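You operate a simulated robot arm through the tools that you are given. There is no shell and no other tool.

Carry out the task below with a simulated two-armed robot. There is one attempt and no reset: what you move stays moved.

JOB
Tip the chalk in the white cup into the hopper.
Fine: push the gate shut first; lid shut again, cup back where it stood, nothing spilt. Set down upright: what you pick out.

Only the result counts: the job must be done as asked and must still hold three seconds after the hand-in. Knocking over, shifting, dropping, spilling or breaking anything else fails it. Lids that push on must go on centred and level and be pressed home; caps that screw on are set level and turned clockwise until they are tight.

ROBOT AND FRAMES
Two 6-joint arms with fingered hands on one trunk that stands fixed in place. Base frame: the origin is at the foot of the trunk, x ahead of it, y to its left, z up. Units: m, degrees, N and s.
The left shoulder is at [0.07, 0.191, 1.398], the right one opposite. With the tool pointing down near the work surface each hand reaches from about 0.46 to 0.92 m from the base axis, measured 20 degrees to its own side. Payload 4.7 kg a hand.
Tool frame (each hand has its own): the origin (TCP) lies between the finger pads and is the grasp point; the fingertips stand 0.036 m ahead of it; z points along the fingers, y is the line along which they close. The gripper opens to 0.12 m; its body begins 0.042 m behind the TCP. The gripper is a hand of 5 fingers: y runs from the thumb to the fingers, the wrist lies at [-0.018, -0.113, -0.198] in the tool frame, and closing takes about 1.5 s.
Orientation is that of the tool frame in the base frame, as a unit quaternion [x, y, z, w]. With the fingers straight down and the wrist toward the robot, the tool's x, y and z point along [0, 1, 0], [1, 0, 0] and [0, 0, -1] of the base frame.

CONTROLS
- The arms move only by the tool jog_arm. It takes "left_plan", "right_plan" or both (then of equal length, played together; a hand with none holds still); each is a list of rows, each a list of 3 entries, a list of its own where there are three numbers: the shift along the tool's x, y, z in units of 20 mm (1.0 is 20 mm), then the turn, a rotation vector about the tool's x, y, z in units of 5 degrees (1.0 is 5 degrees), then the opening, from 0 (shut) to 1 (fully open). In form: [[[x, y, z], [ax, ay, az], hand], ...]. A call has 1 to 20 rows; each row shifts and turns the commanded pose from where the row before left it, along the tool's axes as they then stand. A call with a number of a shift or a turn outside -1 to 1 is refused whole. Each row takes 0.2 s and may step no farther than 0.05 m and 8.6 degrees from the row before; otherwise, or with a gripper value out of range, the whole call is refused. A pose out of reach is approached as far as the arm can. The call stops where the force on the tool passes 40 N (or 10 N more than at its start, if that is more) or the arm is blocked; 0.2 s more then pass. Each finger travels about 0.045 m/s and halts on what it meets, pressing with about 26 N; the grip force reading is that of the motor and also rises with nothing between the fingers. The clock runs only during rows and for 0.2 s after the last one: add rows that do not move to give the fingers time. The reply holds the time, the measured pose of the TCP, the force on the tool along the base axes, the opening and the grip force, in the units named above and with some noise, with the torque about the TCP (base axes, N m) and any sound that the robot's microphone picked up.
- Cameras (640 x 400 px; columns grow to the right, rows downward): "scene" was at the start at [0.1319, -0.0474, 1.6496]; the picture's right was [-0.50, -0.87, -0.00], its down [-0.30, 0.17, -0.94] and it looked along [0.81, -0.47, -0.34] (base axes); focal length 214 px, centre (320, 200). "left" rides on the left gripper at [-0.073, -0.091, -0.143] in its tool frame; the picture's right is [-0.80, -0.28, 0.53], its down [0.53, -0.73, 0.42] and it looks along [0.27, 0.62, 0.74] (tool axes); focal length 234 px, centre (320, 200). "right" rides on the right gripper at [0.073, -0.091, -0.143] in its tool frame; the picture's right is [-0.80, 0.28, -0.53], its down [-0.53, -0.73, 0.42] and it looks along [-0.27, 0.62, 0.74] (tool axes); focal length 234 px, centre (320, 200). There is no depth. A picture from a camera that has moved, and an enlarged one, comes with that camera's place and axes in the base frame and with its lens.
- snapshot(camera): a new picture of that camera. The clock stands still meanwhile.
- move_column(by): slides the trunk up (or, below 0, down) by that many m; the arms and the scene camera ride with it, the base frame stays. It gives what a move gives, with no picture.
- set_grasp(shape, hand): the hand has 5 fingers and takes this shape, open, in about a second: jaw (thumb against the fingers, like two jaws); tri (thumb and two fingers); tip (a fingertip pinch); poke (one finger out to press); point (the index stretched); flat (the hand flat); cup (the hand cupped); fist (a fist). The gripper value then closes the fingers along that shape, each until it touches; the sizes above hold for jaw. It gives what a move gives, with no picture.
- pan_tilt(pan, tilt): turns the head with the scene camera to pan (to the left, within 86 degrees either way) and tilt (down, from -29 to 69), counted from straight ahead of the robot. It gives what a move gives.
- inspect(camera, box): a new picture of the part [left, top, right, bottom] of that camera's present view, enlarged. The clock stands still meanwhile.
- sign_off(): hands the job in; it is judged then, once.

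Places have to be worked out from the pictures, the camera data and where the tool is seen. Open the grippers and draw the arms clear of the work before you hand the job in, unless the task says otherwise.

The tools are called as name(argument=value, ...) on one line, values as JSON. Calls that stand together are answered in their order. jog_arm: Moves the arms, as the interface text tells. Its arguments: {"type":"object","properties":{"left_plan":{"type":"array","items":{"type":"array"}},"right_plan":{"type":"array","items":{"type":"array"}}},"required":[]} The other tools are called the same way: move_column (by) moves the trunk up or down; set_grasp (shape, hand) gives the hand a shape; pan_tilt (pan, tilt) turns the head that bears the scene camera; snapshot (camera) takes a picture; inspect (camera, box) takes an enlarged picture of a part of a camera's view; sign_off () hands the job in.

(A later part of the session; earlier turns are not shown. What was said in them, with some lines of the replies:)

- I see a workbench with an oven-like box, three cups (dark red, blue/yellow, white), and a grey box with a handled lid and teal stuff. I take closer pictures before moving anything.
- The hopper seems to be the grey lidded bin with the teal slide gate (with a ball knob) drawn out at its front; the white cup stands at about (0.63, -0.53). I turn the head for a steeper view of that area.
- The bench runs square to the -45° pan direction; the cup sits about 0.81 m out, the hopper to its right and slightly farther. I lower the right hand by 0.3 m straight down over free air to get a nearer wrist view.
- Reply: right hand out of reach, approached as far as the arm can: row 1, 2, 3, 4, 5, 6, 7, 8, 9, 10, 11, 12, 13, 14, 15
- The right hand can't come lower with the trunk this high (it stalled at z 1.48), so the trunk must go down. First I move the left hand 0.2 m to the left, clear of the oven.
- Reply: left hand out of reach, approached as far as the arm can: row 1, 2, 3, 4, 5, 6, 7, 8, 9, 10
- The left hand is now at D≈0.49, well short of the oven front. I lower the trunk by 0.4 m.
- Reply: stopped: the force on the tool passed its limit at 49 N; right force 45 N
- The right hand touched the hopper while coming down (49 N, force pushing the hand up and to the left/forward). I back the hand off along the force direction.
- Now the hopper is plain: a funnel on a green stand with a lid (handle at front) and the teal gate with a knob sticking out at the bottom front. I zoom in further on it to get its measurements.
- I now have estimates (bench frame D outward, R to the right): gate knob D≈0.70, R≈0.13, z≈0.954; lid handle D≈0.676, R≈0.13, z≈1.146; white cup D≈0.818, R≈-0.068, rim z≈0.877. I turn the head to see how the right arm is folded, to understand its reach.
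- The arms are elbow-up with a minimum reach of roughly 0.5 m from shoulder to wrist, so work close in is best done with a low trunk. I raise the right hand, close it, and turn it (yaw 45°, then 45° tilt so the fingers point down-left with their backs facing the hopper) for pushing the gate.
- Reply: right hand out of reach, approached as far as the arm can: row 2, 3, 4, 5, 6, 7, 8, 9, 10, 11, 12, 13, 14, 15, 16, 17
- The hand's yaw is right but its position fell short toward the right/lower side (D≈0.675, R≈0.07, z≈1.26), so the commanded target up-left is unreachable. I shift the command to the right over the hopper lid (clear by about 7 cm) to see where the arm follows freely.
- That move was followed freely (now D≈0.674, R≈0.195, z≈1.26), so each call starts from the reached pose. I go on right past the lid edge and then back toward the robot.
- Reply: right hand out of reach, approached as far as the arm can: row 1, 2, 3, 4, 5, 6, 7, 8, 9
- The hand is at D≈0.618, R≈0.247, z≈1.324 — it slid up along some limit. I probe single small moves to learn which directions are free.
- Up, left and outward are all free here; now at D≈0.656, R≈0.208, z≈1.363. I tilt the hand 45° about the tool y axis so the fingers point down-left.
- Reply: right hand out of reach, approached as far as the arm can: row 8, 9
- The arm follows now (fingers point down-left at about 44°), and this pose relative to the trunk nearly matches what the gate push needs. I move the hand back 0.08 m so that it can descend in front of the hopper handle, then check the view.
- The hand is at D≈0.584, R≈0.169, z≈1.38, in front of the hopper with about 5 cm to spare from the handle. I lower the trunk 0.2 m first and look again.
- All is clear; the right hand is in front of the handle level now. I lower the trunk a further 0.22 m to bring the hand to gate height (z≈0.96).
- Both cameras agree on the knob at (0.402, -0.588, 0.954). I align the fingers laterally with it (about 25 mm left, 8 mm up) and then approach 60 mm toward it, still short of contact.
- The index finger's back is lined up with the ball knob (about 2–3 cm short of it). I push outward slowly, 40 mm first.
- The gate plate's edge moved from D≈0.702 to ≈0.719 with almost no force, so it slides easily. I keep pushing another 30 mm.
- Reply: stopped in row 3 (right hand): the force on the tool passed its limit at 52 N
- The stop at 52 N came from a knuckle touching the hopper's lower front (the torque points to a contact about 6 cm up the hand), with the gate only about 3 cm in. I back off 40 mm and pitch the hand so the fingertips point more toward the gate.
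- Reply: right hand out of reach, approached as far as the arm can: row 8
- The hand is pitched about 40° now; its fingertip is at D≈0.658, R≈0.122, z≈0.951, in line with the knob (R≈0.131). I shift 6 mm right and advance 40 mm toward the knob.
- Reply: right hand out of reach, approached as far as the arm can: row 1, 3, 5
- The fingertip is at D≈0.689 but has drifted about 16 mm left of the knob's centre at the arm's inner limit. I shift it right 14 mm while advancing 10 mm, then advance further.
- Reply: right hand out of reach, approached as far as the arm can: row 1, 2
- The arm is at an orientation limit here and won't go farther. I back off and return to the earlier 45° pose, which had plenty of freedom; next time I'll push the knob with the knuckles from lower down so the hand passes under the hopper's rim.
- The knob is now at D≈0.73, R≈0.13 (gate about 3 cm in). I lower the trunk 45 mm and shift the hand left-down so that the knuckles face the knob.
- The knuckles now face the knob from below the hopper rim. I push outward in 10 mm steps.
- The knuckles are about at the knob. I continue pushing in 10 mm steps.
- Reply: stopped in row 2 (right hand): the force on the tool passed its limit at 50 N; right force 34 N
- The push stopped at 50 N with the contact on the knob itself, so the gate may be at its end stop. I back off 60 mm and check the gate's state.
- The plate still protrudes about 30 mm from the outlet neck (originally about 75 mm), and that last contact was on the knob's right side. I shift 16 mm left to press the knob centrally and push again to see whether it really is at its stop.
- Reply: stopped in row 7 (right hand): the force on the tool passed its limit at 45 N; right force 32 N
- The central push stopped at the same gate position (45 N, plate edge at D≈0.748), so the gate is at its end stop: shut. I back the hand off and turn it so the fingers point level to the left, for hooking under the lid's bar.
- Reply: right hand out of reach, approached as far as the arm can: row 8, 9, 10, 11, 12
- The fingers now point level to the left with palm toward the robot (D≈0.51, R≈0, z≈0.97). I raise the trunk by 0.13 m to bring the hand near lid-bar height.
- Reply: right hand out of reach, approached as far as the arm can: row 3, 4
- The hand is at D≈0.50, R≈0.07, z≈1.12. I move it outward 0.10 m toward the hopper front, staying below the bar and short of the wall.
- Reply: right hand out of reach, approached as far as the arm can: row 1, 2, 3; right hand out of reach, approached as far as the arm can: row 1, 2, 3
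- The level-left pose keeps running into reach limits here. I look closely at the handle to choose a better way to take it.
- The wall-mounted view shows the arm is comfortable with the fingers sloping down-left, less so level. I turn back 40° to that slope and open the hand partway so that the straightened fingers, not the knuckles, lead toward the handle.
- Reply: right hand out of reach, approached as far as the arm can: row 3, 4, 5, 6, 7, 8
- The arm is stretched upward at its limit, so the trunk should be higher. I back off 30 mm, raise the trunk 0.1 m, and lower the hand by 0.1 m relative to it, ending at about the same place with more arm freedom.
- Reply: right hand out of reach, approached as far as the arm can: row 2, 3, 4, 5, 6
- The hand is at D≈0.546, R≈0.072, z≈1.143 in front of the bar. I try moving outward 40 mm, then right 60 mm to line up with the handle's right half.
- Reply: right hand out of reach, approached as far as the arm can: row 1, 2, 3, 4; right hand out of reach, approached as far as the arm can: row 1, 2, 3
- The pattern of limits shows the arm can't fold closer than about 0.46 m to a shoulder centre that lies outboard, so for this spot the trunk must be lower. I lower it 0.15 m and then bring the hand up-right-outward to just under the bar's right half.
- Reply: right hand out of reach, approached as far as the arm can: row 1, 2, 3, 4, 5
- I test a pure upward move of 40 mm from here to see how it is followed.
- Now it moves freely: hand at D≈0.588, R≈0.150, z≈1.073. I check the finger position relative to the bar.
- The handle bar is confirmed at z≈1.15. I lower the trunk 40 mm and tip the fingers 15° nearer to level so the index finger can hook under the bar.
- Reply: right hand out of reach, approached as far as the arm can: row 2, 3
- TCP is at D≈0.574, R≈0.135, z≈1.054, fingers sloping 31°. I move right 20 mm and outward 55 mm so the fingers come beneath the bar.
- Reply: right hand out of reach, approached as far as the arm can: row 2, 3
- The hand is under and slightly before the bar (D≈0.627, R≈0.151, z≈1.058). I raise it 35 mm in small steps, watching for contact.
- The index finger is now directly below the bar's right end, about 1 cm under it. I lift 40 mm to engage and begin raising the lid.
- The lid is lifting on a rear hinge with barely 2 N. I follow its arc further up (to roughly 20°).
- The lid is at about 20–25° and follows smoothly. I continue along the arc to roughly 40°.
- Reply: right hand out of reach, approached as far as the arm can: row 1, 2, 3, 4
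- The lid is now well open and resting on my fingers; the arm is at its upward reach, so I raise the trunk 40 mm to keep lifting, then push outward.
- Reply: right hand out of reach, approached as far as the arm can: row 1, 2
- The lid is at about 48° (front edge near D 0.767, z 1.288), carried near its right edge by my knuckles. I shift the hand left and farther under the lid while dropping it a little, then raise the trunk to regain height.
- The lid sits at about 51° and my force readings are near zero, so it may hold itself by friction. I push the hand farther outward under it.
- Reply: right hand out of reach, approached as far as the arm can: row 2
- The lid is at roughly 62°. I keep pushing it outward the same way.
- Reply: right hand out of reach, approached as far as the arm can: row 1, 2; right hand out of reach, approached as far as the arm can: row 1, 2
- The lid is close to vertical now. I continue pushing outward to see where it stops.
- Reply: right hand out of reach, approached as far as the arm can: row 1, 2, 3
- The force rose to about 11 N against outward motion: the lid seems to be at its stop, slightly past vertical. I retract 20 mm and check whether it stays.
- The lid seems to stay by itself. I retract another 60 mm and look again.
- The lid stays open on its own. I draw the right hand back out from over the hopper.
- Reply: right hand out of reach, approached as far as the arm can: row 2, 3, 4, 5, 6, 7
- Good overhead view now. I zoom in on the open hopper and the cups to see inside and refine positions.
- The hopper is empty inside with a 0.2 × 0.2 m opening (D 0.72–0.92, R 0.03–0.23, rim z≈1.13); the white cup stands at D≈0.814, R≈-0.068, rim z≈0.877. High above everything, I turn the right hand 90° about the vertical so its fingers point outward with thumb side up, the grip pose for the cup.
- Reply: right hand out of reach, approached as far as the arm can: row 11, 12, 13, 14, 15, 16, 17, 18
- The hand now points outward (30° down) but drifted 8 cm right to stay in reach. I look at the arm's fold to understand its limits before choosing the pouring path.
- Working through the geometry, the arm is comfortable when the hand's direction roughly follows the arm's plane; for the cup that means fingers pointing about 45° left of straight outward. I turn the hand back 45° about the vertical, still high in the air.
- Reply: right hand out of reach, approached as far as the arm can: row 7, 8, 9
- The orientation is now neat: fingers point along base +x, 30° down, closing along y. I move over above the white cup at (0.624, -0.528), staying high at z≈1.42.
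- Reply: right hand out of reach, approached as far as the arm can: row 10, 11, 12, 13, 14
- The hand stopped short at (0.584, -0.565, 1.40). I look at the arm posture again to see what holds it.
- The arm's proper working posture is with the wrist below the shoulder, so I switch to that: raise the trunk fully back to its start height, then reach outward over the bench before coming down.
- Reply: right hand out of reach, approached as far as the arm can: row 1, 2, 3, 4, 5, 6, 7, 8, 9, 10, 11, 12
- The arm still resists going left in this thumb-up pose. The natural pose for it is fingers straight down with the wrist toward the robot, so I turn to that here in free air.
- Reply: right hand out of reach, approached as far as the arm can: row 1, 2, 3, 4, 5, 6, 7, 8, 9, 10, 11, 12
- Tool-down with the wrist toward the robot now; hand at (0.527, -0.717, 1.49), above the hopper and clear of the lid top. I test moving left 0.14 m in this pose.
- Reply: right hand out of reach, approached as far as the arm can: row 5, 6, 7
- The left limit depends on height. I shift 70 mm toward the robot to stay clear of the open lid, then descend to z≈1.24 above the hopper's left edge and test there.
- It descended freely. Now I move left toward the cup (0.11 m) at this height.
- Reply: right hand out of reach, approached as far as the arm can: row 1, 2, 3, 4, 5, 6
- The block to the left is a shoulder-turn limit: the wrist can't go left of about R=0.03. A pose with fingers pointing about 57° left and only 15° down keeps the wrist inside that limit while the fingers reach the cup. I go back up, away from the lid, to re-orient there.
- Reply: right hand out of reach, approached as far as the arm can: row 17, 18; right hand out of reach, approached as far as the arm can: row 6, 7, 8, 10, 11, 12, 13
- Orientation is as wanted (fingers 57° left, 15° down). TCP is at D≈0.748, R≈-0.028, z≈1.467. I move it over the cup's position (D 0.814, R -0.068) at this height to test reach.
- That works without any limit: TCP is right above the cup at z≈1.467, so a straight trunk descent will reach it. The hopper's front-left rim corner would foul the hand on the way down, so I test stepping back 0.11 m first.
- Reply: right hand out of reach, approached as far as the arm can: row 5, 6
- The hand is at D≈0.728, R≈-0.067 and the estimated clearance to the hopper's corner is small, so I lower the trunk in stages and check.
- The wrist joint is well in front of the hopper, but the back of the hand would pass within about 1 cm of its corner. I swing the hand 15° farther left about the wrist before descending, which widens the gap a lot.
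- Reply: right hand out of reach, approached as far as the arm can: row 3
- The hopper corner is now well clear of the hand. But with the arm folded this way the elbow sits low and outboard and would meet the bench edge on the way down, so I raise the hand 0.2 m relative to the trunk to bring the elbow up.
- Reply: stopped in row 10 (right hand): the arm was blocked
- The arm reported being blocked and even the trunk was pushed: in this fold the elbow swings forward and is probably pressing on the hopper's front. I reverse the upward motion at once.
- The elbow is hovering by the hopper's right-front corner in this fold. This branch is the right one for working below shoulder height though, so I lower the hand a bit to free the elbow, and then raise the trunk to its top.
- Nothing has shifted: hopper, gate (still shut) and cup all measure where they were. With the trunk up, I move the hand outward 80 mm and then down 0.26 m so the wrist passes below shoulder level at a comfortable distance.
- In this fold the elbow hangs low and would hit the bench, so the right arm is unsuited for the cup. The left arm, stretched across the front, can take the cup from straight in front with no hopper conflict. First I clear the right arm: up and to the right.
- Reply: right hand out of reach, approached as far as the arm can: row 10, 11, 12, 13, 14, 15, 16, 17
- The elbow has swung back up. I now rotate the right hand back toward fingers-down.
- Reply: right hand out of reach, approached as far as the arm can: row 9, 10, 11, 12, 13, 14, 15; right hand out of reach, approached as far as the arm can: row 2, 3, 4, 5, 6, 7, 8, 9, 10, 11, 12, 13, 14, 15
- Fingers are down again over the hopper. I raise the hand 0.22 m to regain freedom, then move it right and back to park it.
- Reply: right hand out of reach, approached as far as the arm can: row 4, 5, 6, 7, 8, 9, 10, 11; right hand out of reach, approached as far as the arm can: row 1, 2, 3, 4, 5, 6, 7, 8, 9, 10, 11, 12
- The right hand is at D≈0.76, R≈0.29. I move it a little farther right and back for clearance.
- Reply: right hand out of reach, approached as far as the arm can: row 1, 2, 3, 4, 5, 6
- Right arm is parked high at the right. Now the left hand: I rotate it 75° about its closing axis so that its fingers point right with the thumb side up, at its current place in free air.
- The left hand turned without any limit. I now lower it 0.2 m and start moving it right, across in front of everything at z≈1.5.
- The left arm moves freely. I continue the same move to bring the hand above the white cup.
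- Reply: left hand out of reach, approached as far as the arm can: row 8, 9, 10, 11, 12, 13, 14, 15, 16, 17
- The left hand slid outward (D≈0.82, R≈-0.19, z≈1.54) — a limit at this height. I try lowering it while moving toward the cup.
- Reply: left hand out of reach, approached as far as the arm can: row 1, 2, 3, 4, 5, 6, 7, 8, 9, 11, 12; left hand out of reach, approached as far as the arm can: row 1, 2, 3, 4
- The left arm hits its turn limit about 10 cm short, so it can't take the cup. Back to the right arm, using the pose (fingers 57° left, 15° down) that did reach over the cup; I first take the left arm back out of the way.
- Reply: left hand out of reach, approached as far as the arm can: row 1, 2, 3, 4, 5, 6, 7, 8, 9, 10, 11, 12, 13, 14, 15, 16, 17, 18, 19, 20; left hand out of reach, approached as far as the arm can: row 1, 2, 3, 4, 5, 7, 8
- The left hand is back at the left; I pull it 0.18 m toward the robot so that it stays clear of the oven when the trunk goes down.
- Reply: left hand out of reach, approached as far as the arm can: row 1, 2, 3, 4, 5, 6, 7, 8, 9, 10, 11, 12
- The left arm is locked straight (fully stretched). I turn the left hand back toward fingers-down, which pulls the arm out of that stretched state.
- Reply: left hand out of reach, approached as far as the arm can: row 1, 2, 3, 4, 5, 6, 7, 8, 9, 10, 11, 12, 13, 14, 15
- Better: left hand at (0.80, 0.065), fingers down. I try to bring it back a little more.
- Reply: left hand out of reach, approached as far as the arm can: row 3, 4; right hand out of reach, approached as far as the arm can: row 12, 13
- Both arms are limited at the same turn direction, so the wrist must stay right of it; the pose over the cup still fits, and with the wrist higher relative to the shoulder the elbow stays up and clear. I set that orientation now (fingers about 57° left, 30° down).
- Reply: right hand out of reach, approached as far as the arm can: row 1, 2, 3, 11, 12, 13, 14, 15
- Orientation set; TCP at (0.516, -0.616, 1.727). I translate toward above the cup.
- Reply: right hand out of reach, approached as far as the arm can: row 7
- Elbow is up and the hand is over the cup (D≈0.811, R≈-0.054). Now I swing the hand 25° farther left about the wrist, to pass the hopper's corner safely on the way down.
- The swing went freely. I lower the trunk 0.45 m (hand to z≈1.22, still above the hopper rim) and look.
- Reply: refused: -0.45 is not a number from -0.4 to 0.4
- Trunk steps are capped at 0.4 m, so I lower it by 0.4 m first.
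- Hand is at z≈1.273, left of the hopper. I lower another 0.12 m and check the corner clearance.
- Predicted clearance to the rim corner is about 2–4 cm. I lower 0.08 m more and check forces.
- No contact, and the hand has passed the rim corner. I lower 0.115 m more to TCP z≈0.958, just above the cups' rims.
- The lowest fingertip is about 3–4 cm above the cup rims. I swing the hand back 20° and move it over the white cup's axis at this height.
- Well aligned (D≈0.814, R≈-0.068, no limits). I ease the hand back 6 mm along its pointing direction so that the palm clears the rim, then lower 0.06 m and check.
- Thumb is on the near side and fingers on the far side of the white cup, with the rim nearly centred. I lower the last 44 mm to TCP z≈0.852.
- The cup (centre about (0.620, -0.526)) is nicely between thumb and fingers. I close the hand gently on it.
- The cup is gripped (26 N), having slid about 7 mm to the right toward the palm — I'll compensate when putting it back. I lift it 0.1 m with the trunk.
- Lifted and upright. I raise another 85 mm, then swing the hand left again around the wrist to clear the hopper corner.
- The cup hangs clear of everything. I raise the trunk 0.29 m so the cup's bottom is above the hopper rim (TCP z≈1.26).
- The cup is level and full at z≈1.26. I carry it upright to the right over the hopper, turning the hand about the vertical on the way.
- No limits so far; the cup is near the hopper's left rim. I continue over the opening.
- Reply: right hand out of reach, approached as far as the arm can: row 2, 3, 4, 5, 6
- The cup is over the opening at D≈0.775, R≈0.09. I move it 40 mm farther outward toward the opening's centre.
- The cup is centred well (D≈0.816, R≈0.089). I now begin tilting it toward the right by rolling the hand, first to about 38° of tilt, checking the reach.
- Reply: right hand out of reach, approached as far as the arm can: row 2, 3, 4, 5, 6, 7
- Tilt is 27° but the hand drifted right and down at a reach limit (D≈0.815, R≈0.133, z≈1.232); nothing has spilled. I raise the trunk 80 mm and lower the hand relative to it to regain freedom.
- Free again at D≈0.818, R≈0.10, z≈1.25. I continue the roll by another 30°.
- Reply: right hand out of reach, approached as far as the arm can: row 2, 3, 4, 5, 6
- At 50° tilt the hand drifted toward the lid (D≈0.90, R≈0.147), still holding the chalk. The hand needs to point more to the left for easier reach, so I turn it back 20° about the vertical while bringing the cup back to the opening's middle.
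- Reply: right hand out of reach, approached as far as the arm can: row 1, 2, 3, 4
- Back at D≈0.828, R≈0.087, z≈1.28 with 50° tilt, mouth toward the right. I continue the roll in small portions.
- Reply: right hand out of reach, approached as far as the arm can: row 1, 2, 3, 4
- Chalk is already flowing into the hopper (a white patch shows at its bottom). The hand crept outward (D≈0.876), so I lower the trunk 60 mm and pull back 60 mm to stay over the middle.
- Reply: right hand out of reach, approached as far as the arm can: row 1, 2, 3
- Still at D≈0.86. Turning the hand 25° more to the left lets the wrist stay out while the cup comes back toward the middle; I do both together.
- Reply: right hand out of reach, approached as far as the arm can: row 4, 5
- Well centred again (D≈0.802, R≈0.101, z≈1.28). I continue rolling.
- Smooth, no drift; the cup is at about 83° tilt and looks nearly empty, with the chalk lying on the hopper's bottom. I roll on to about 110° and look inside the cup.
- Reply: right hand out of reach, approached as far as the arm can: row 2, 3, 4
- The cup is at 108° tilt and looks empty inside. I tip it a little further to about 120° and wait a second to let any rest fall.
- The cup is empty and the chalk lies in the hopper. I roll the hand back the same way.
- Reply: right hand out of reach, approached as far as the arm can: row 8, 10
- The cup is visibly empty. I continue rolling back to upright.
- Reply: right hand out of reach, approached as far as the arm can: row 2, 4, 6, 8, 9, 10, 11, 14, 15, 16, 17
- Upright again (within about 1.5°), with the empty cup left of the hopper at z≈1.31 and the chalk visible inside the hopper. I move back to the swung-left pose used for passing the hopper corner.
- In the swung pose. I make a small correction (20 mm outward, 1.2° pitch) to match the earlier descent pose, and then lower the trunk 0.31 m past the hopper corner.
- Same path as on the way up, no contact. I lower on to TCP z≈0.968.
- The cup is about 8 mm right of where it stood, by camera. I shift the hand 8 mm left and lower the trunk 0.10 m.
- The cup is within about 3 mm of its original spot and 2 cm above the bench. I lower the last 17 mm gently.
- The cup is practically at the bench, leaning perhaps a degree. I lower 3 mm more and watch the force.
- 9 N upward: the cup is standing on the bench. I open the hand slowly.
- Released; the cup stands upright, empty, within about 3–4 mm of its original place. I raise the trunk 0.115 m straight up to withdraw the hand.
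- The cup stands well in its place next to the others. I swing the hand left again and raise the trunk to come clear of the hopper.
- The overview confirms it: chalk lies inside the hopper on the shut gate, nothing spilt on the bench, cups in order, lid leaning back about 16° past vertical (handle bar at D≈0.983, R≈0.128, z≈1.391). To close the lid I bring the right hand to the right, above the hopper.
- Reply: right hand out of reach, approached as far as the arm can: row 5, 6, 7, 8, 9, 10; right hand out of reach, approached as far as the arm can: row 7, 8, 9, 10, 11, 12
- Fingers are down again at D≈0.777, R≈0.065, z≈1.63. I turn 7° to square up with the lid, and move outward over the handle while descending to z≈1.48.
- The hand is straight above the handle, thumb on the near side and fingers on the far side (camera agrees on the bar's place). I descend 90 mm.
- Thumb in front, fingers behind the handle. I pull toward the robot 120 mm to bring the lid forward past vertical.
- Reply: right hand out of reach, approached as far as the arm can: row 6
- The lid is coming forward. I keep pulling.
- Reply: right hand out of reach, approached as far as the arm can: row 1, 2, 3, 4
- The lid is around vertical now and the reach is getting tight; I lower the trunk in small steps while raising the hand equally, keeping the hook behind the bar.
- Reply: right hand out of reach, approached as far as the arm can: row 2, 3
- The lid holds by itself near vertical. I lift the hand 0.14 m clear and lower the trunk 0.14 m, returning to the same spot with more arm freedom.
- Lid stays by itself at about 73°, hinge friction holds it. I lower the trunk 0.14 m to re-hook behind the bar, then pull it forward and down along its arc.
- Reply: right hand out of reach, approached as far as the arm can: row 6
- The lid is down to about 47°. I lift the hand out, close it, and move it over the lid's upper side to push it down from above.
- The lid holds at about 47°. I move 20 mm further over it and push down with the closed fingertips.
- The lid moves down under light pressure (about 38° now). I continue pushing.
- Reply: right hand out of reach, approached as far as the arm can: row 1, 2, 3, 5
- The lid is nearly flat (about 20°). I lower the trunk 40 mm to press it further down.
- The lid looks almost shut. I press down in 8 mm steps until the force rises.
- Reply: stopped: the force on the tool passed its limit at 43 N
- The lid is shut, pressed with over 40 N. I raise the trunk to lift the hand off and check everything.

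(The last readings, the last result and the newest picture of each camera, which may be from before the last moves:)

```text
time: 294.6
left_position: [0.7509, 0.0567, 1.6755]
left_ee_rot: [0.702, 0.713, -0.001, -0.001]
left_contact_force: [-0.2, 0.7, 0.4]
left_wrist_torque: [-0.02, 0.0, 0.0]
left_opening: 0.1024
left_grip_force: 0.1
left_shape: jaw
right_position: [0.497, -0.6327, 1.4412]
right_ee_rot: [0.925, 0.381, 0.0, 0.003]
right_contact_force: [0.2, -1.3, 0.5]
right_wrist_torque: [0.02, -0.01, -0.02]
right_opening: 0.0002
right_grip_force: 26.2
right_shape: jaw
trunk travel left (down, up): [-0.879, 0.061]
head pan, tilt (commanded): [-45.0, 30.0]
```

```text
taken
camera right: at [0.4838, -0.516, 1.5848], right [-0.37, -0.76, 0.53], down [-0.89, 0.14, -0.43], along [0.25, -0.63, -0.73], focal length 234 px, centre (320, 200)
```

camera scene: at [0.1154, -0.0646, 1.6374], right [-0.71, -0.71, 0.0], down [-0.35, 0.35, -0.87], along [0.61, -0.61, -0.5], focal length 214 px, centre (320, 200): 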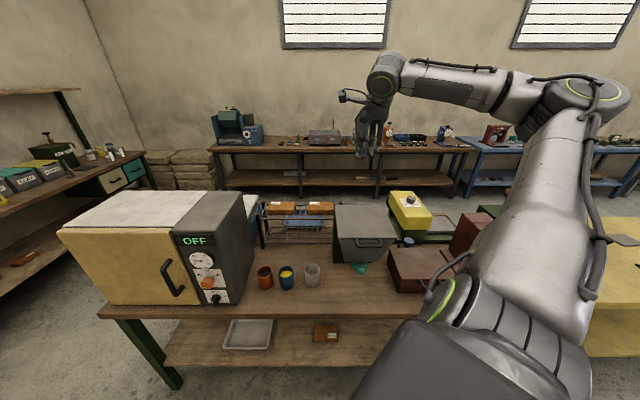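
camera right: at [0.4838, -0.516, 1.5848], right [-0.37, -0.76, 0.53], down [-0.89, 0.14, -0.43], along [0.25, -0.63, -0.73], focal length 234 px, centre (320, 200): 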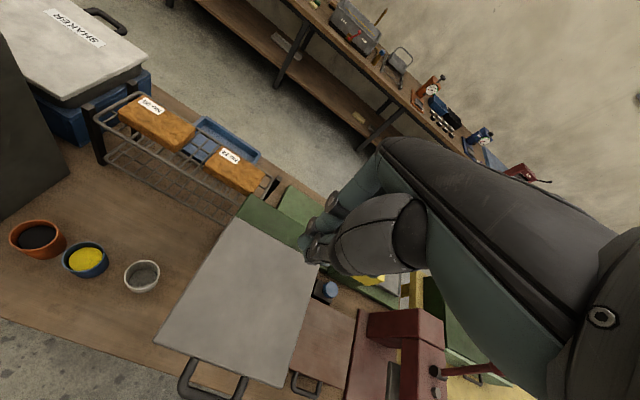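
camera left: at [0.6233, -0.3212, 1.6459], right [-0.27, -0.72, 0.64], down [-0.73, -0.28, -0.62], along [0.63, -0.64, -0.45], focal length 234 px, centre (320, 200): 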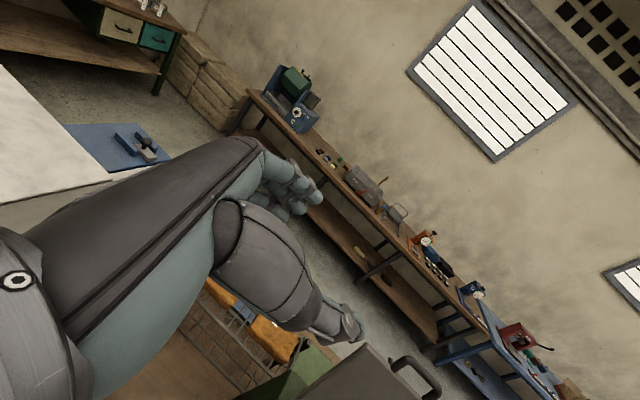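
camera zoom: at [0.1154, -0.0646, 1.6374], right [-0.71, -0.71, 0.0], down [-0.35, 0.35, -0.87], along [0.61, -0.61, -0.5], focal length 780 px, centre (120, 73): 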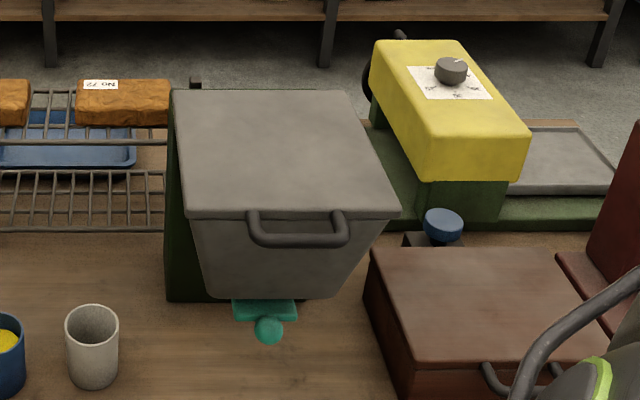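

Everything looks right: lid flush, gate knob still in the shut position, cup back. I take the same view as at the start to compare all object positions.

pan_tilt(pan=-45, tilt=45)

inspect(camera="scene", box=[200, 100, 440, 250])

snapshot(camera="scene")

```text
time: 295.4
left_position: [0.7521, 0.0556, 1.6756]
left_ee_rot: [0.703, 0.711, 0.0, -0.001]
left_contact_force: [0.3, -0.5, -0.3]
left_wrist_torque: [0.0, 0.01, -0.02]
left_opening: 0.102
left_grip_force: 0.1
left_shape: jaw
right_position: [0.4955, -0.6328, 1.4418]
right_ee_rot: [0.925, 0.381, 0.0, 0.004]
right_contact_force: [-0.2, 0.1, 0.1]
right_wrist_torque: [-0.01, 0.02, 0.01]
right_opening: 0.0001
right_grip_force: 25.8
right_shape: jaw
trunk travel left (down, up): [-0.879, 0.061]
head pan, tilt (commanded): [-45.0, 45.0]
```

```text
2.67 times, centred on (320, 175) of scene
camera zoom: at [0.109, -0.0582, 1.6148], right [-0.71, -0.71, 0.0], down [-0.5, 0.5, -0.71], along [0.5, -0.5, -0.71], focal length 572 px, centre (320, 267)
```

zoom: 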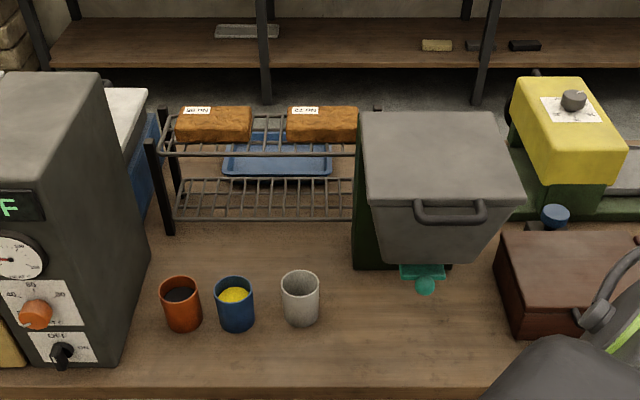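

```text
taken
camera scene: at [0.109, -0.0582, 1.6148], right [-0.71, -0.71, 0.0], down [-0.5, 0.5, -0.71], along [0.5, -0.5, -0.71], focal length 214 px, centre (320, 200)
```

scene: 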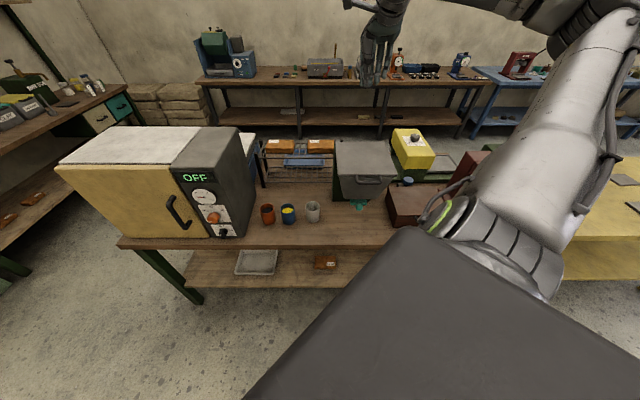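

All objects match their starting positions; only the gate knob has moved inward as intended. I open both hands and draw the right arm up and away to the right.

jog_arm(right_plan=[[[0, 0, -1], [0, 0, 0], 0.2], [[0, 0, -1], [0, 0, 0], 0.4], [[0, 0, -1], [0, 0, 0], 0.6], [[0, 0, -1], [0, 0, 0], 0.8], [[0, 0, -1], [0, 0, 0], 1], [[0, 0, -1], [0, 0, 0], 1], [[0, 0, -1], [0, 0, 0], 1], [[-1, 0, -0.5], [0, 0, 0], 1], [[-1, 0, -0.5], [0, 0, 0], 1], [[-1, -0.3, 0], [0, 0, 0], 1], [[-1, -0.3, 0], [0, 0, 0], 1], [[-1, -0.3, 0], [0, 0, 0], 1], [[-1, -0.3, 0], [0, 0, 0], 1], [[-1, -0.3, 0], [0, 0, 0], 1], [[-1, -0.3, 0], [0, 0, 0], 1], [[-1, -0.3, 0], [0, 0, 0], 1]], left_plan=[[[0, 0, 0], [0, 0, 0], 1], [[0, 0, 0], [0, 0, 0], 1], [[0, 0, 0], [0, 0, 0], 1], [[0, 0, 0], [0, 0, 0], 1], [[0, 0, 0], [0, 0, 0], 1], [[0, 0, 0], [0, 0, 0], 1], [[0, 0, 0], [0, 0, 0], 1], [[0, 0, 0], [0, 0, 0], 1], [[0, 0, 0], [0, 0, 0], 1], [[0, 0, 0], [0, 0, 0], 1], [[0, 0, 0], [0, 0, 0], 1], [[0, 0, 0], [0, 0, 0], 1], [[0, 0, 0], [0, 0, 0], 1], [[0, 0, 0], [0, 0, 0], 1], [[0, 0, 0], [0, 0, 0], 1], [[0, 0, 0], [0, 0, 0], 1]])

pan_tilt(pan=-45, tilt=30)

snapshot(camera="scene")

inspect(camera="scene", box=[320, 200, 400, 290])

```text
time: 298.8
left_position: [0.7521, 0.0568, 1.6768]
left_ee_rot: [0.703, 0.711, -0.001, -0.001]
left_contact_force: [-0.2, -0.3, -0.5]
left_wrist_torque: [0.02, 0.01, 0.02]
left_opening: 0.1193
left_grip_force: 0.1
left_shape: jaw
right_position: [0.4082, -0.6796, 1.6095]
right_ee_rot: [0.925, 0.381, -0.001, 0.003]
right_contact_force: [0.1, 0.4, -0.2]
right_wrist_torque: [0.01, -0.04, -0.05]
right_opening: 0.1197
right_grip_force: 0.0
right_shape: jaw
right hand out of reach, approached as far as the arm can: row 12, 13, 14, 15, 16
trunk travel left (down, up): [-0.879, 0.061]
head pan, tilt (commanded): [-45.0, 45.0]
```

```text
time: 299.5
left_position: [0.7513, 0.0578, 1.676]
left_ee_rot: [0.702, 0.712, -0.001, -0.001]
left_contact_force: [-0.2, 0.6, 0.3]
left_wrist_torque: [0.0, 0.03, 0.03]
left_opening: 0.1195
left_grip_force: 0.1
left_shape: jaw
right_position: [0.4095, -0.6789, 1.6094]
right_ee_rot: [0.924, 0.382, 0.0, 0.003]
right_contact_force: [1.1, -0.4, -0.4]
right_wrist_torque: [0.0, -0.05, 0.0]
right_opening: 0.1196
right_grip_force: 0.0
right_shape: jaw
trunk travel left (down, up): [-0.879, 0.061]
head pan, tilt (commanded): [-45.0, 30.0]
```

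```text
taken
camera scene: at [0.115, -0.064, 1.6374], right [-0.71, -0.71, 0.0], down [-0.35, 0.35, -0.87], along [0.61, -0.61, -0.5], focal length 214 px, centre (320, 200)
```

scene: 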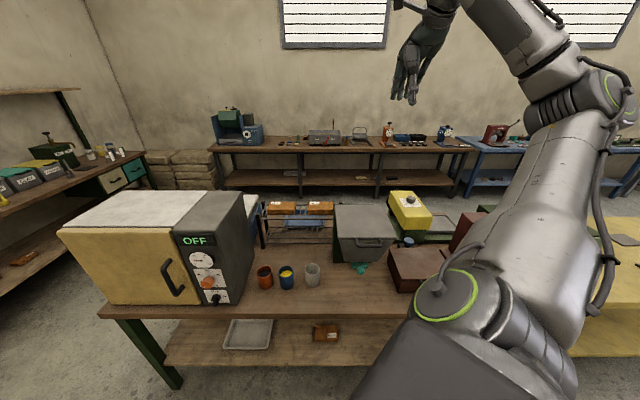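

```text
4.44 times, centred on (360, 245) of scene
camera zoom: at [0.115, -0.064, 1.6374], right [-0.71, -0.71, 0.0], down [-0.35, 0.35, -0.87], along [0.61, -0.61, -0.5], focal length 953 px, centre (142, 0)
```

zoom: 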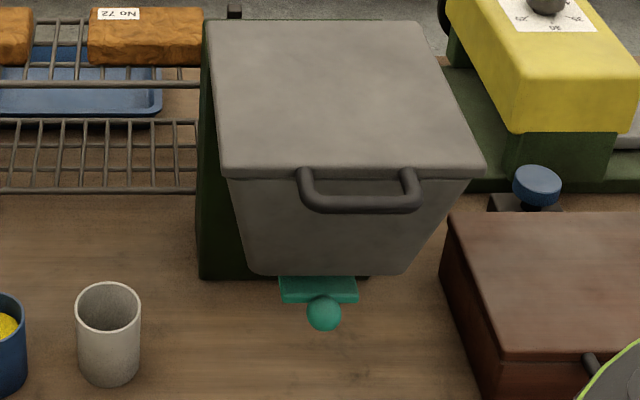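

The lid is flush, the gate is shut and the chalk is in the hopper. The white cup stands upright and empty in its place, and the bench is clean. Both hands are open and clear, so I hand the job in.

sign_off()

```text
The job is handed in.
```

The chalk from the white cup is in the hopper and the job is handed in. I have no verdict yet, only my own checks.

- **Gate:** I pushed it shut first. Two pushes of about 45–50 N stopped at the same place, so I took that as the end stop. About 3 cm of the plate still shows in front of the outlet.
- **Chalk:** The cup looked empty inside when tipped, and I saw nothing spilt on the bench.
- **Cup:** It stands upright about 3–4 mm to the left of where it was.
- **Lid:** It is shut and flush. I pressed it down with just over 40 N.
- **Contact with the hopper:** My right arm touched or pressed it four times: while coming down early on, during the first gate push, once with what I judged to be the elbow, and when pressing the lid shut. By camera, the hopper and the other things on the bench were where they started.

Both hands are open and clear of the work.
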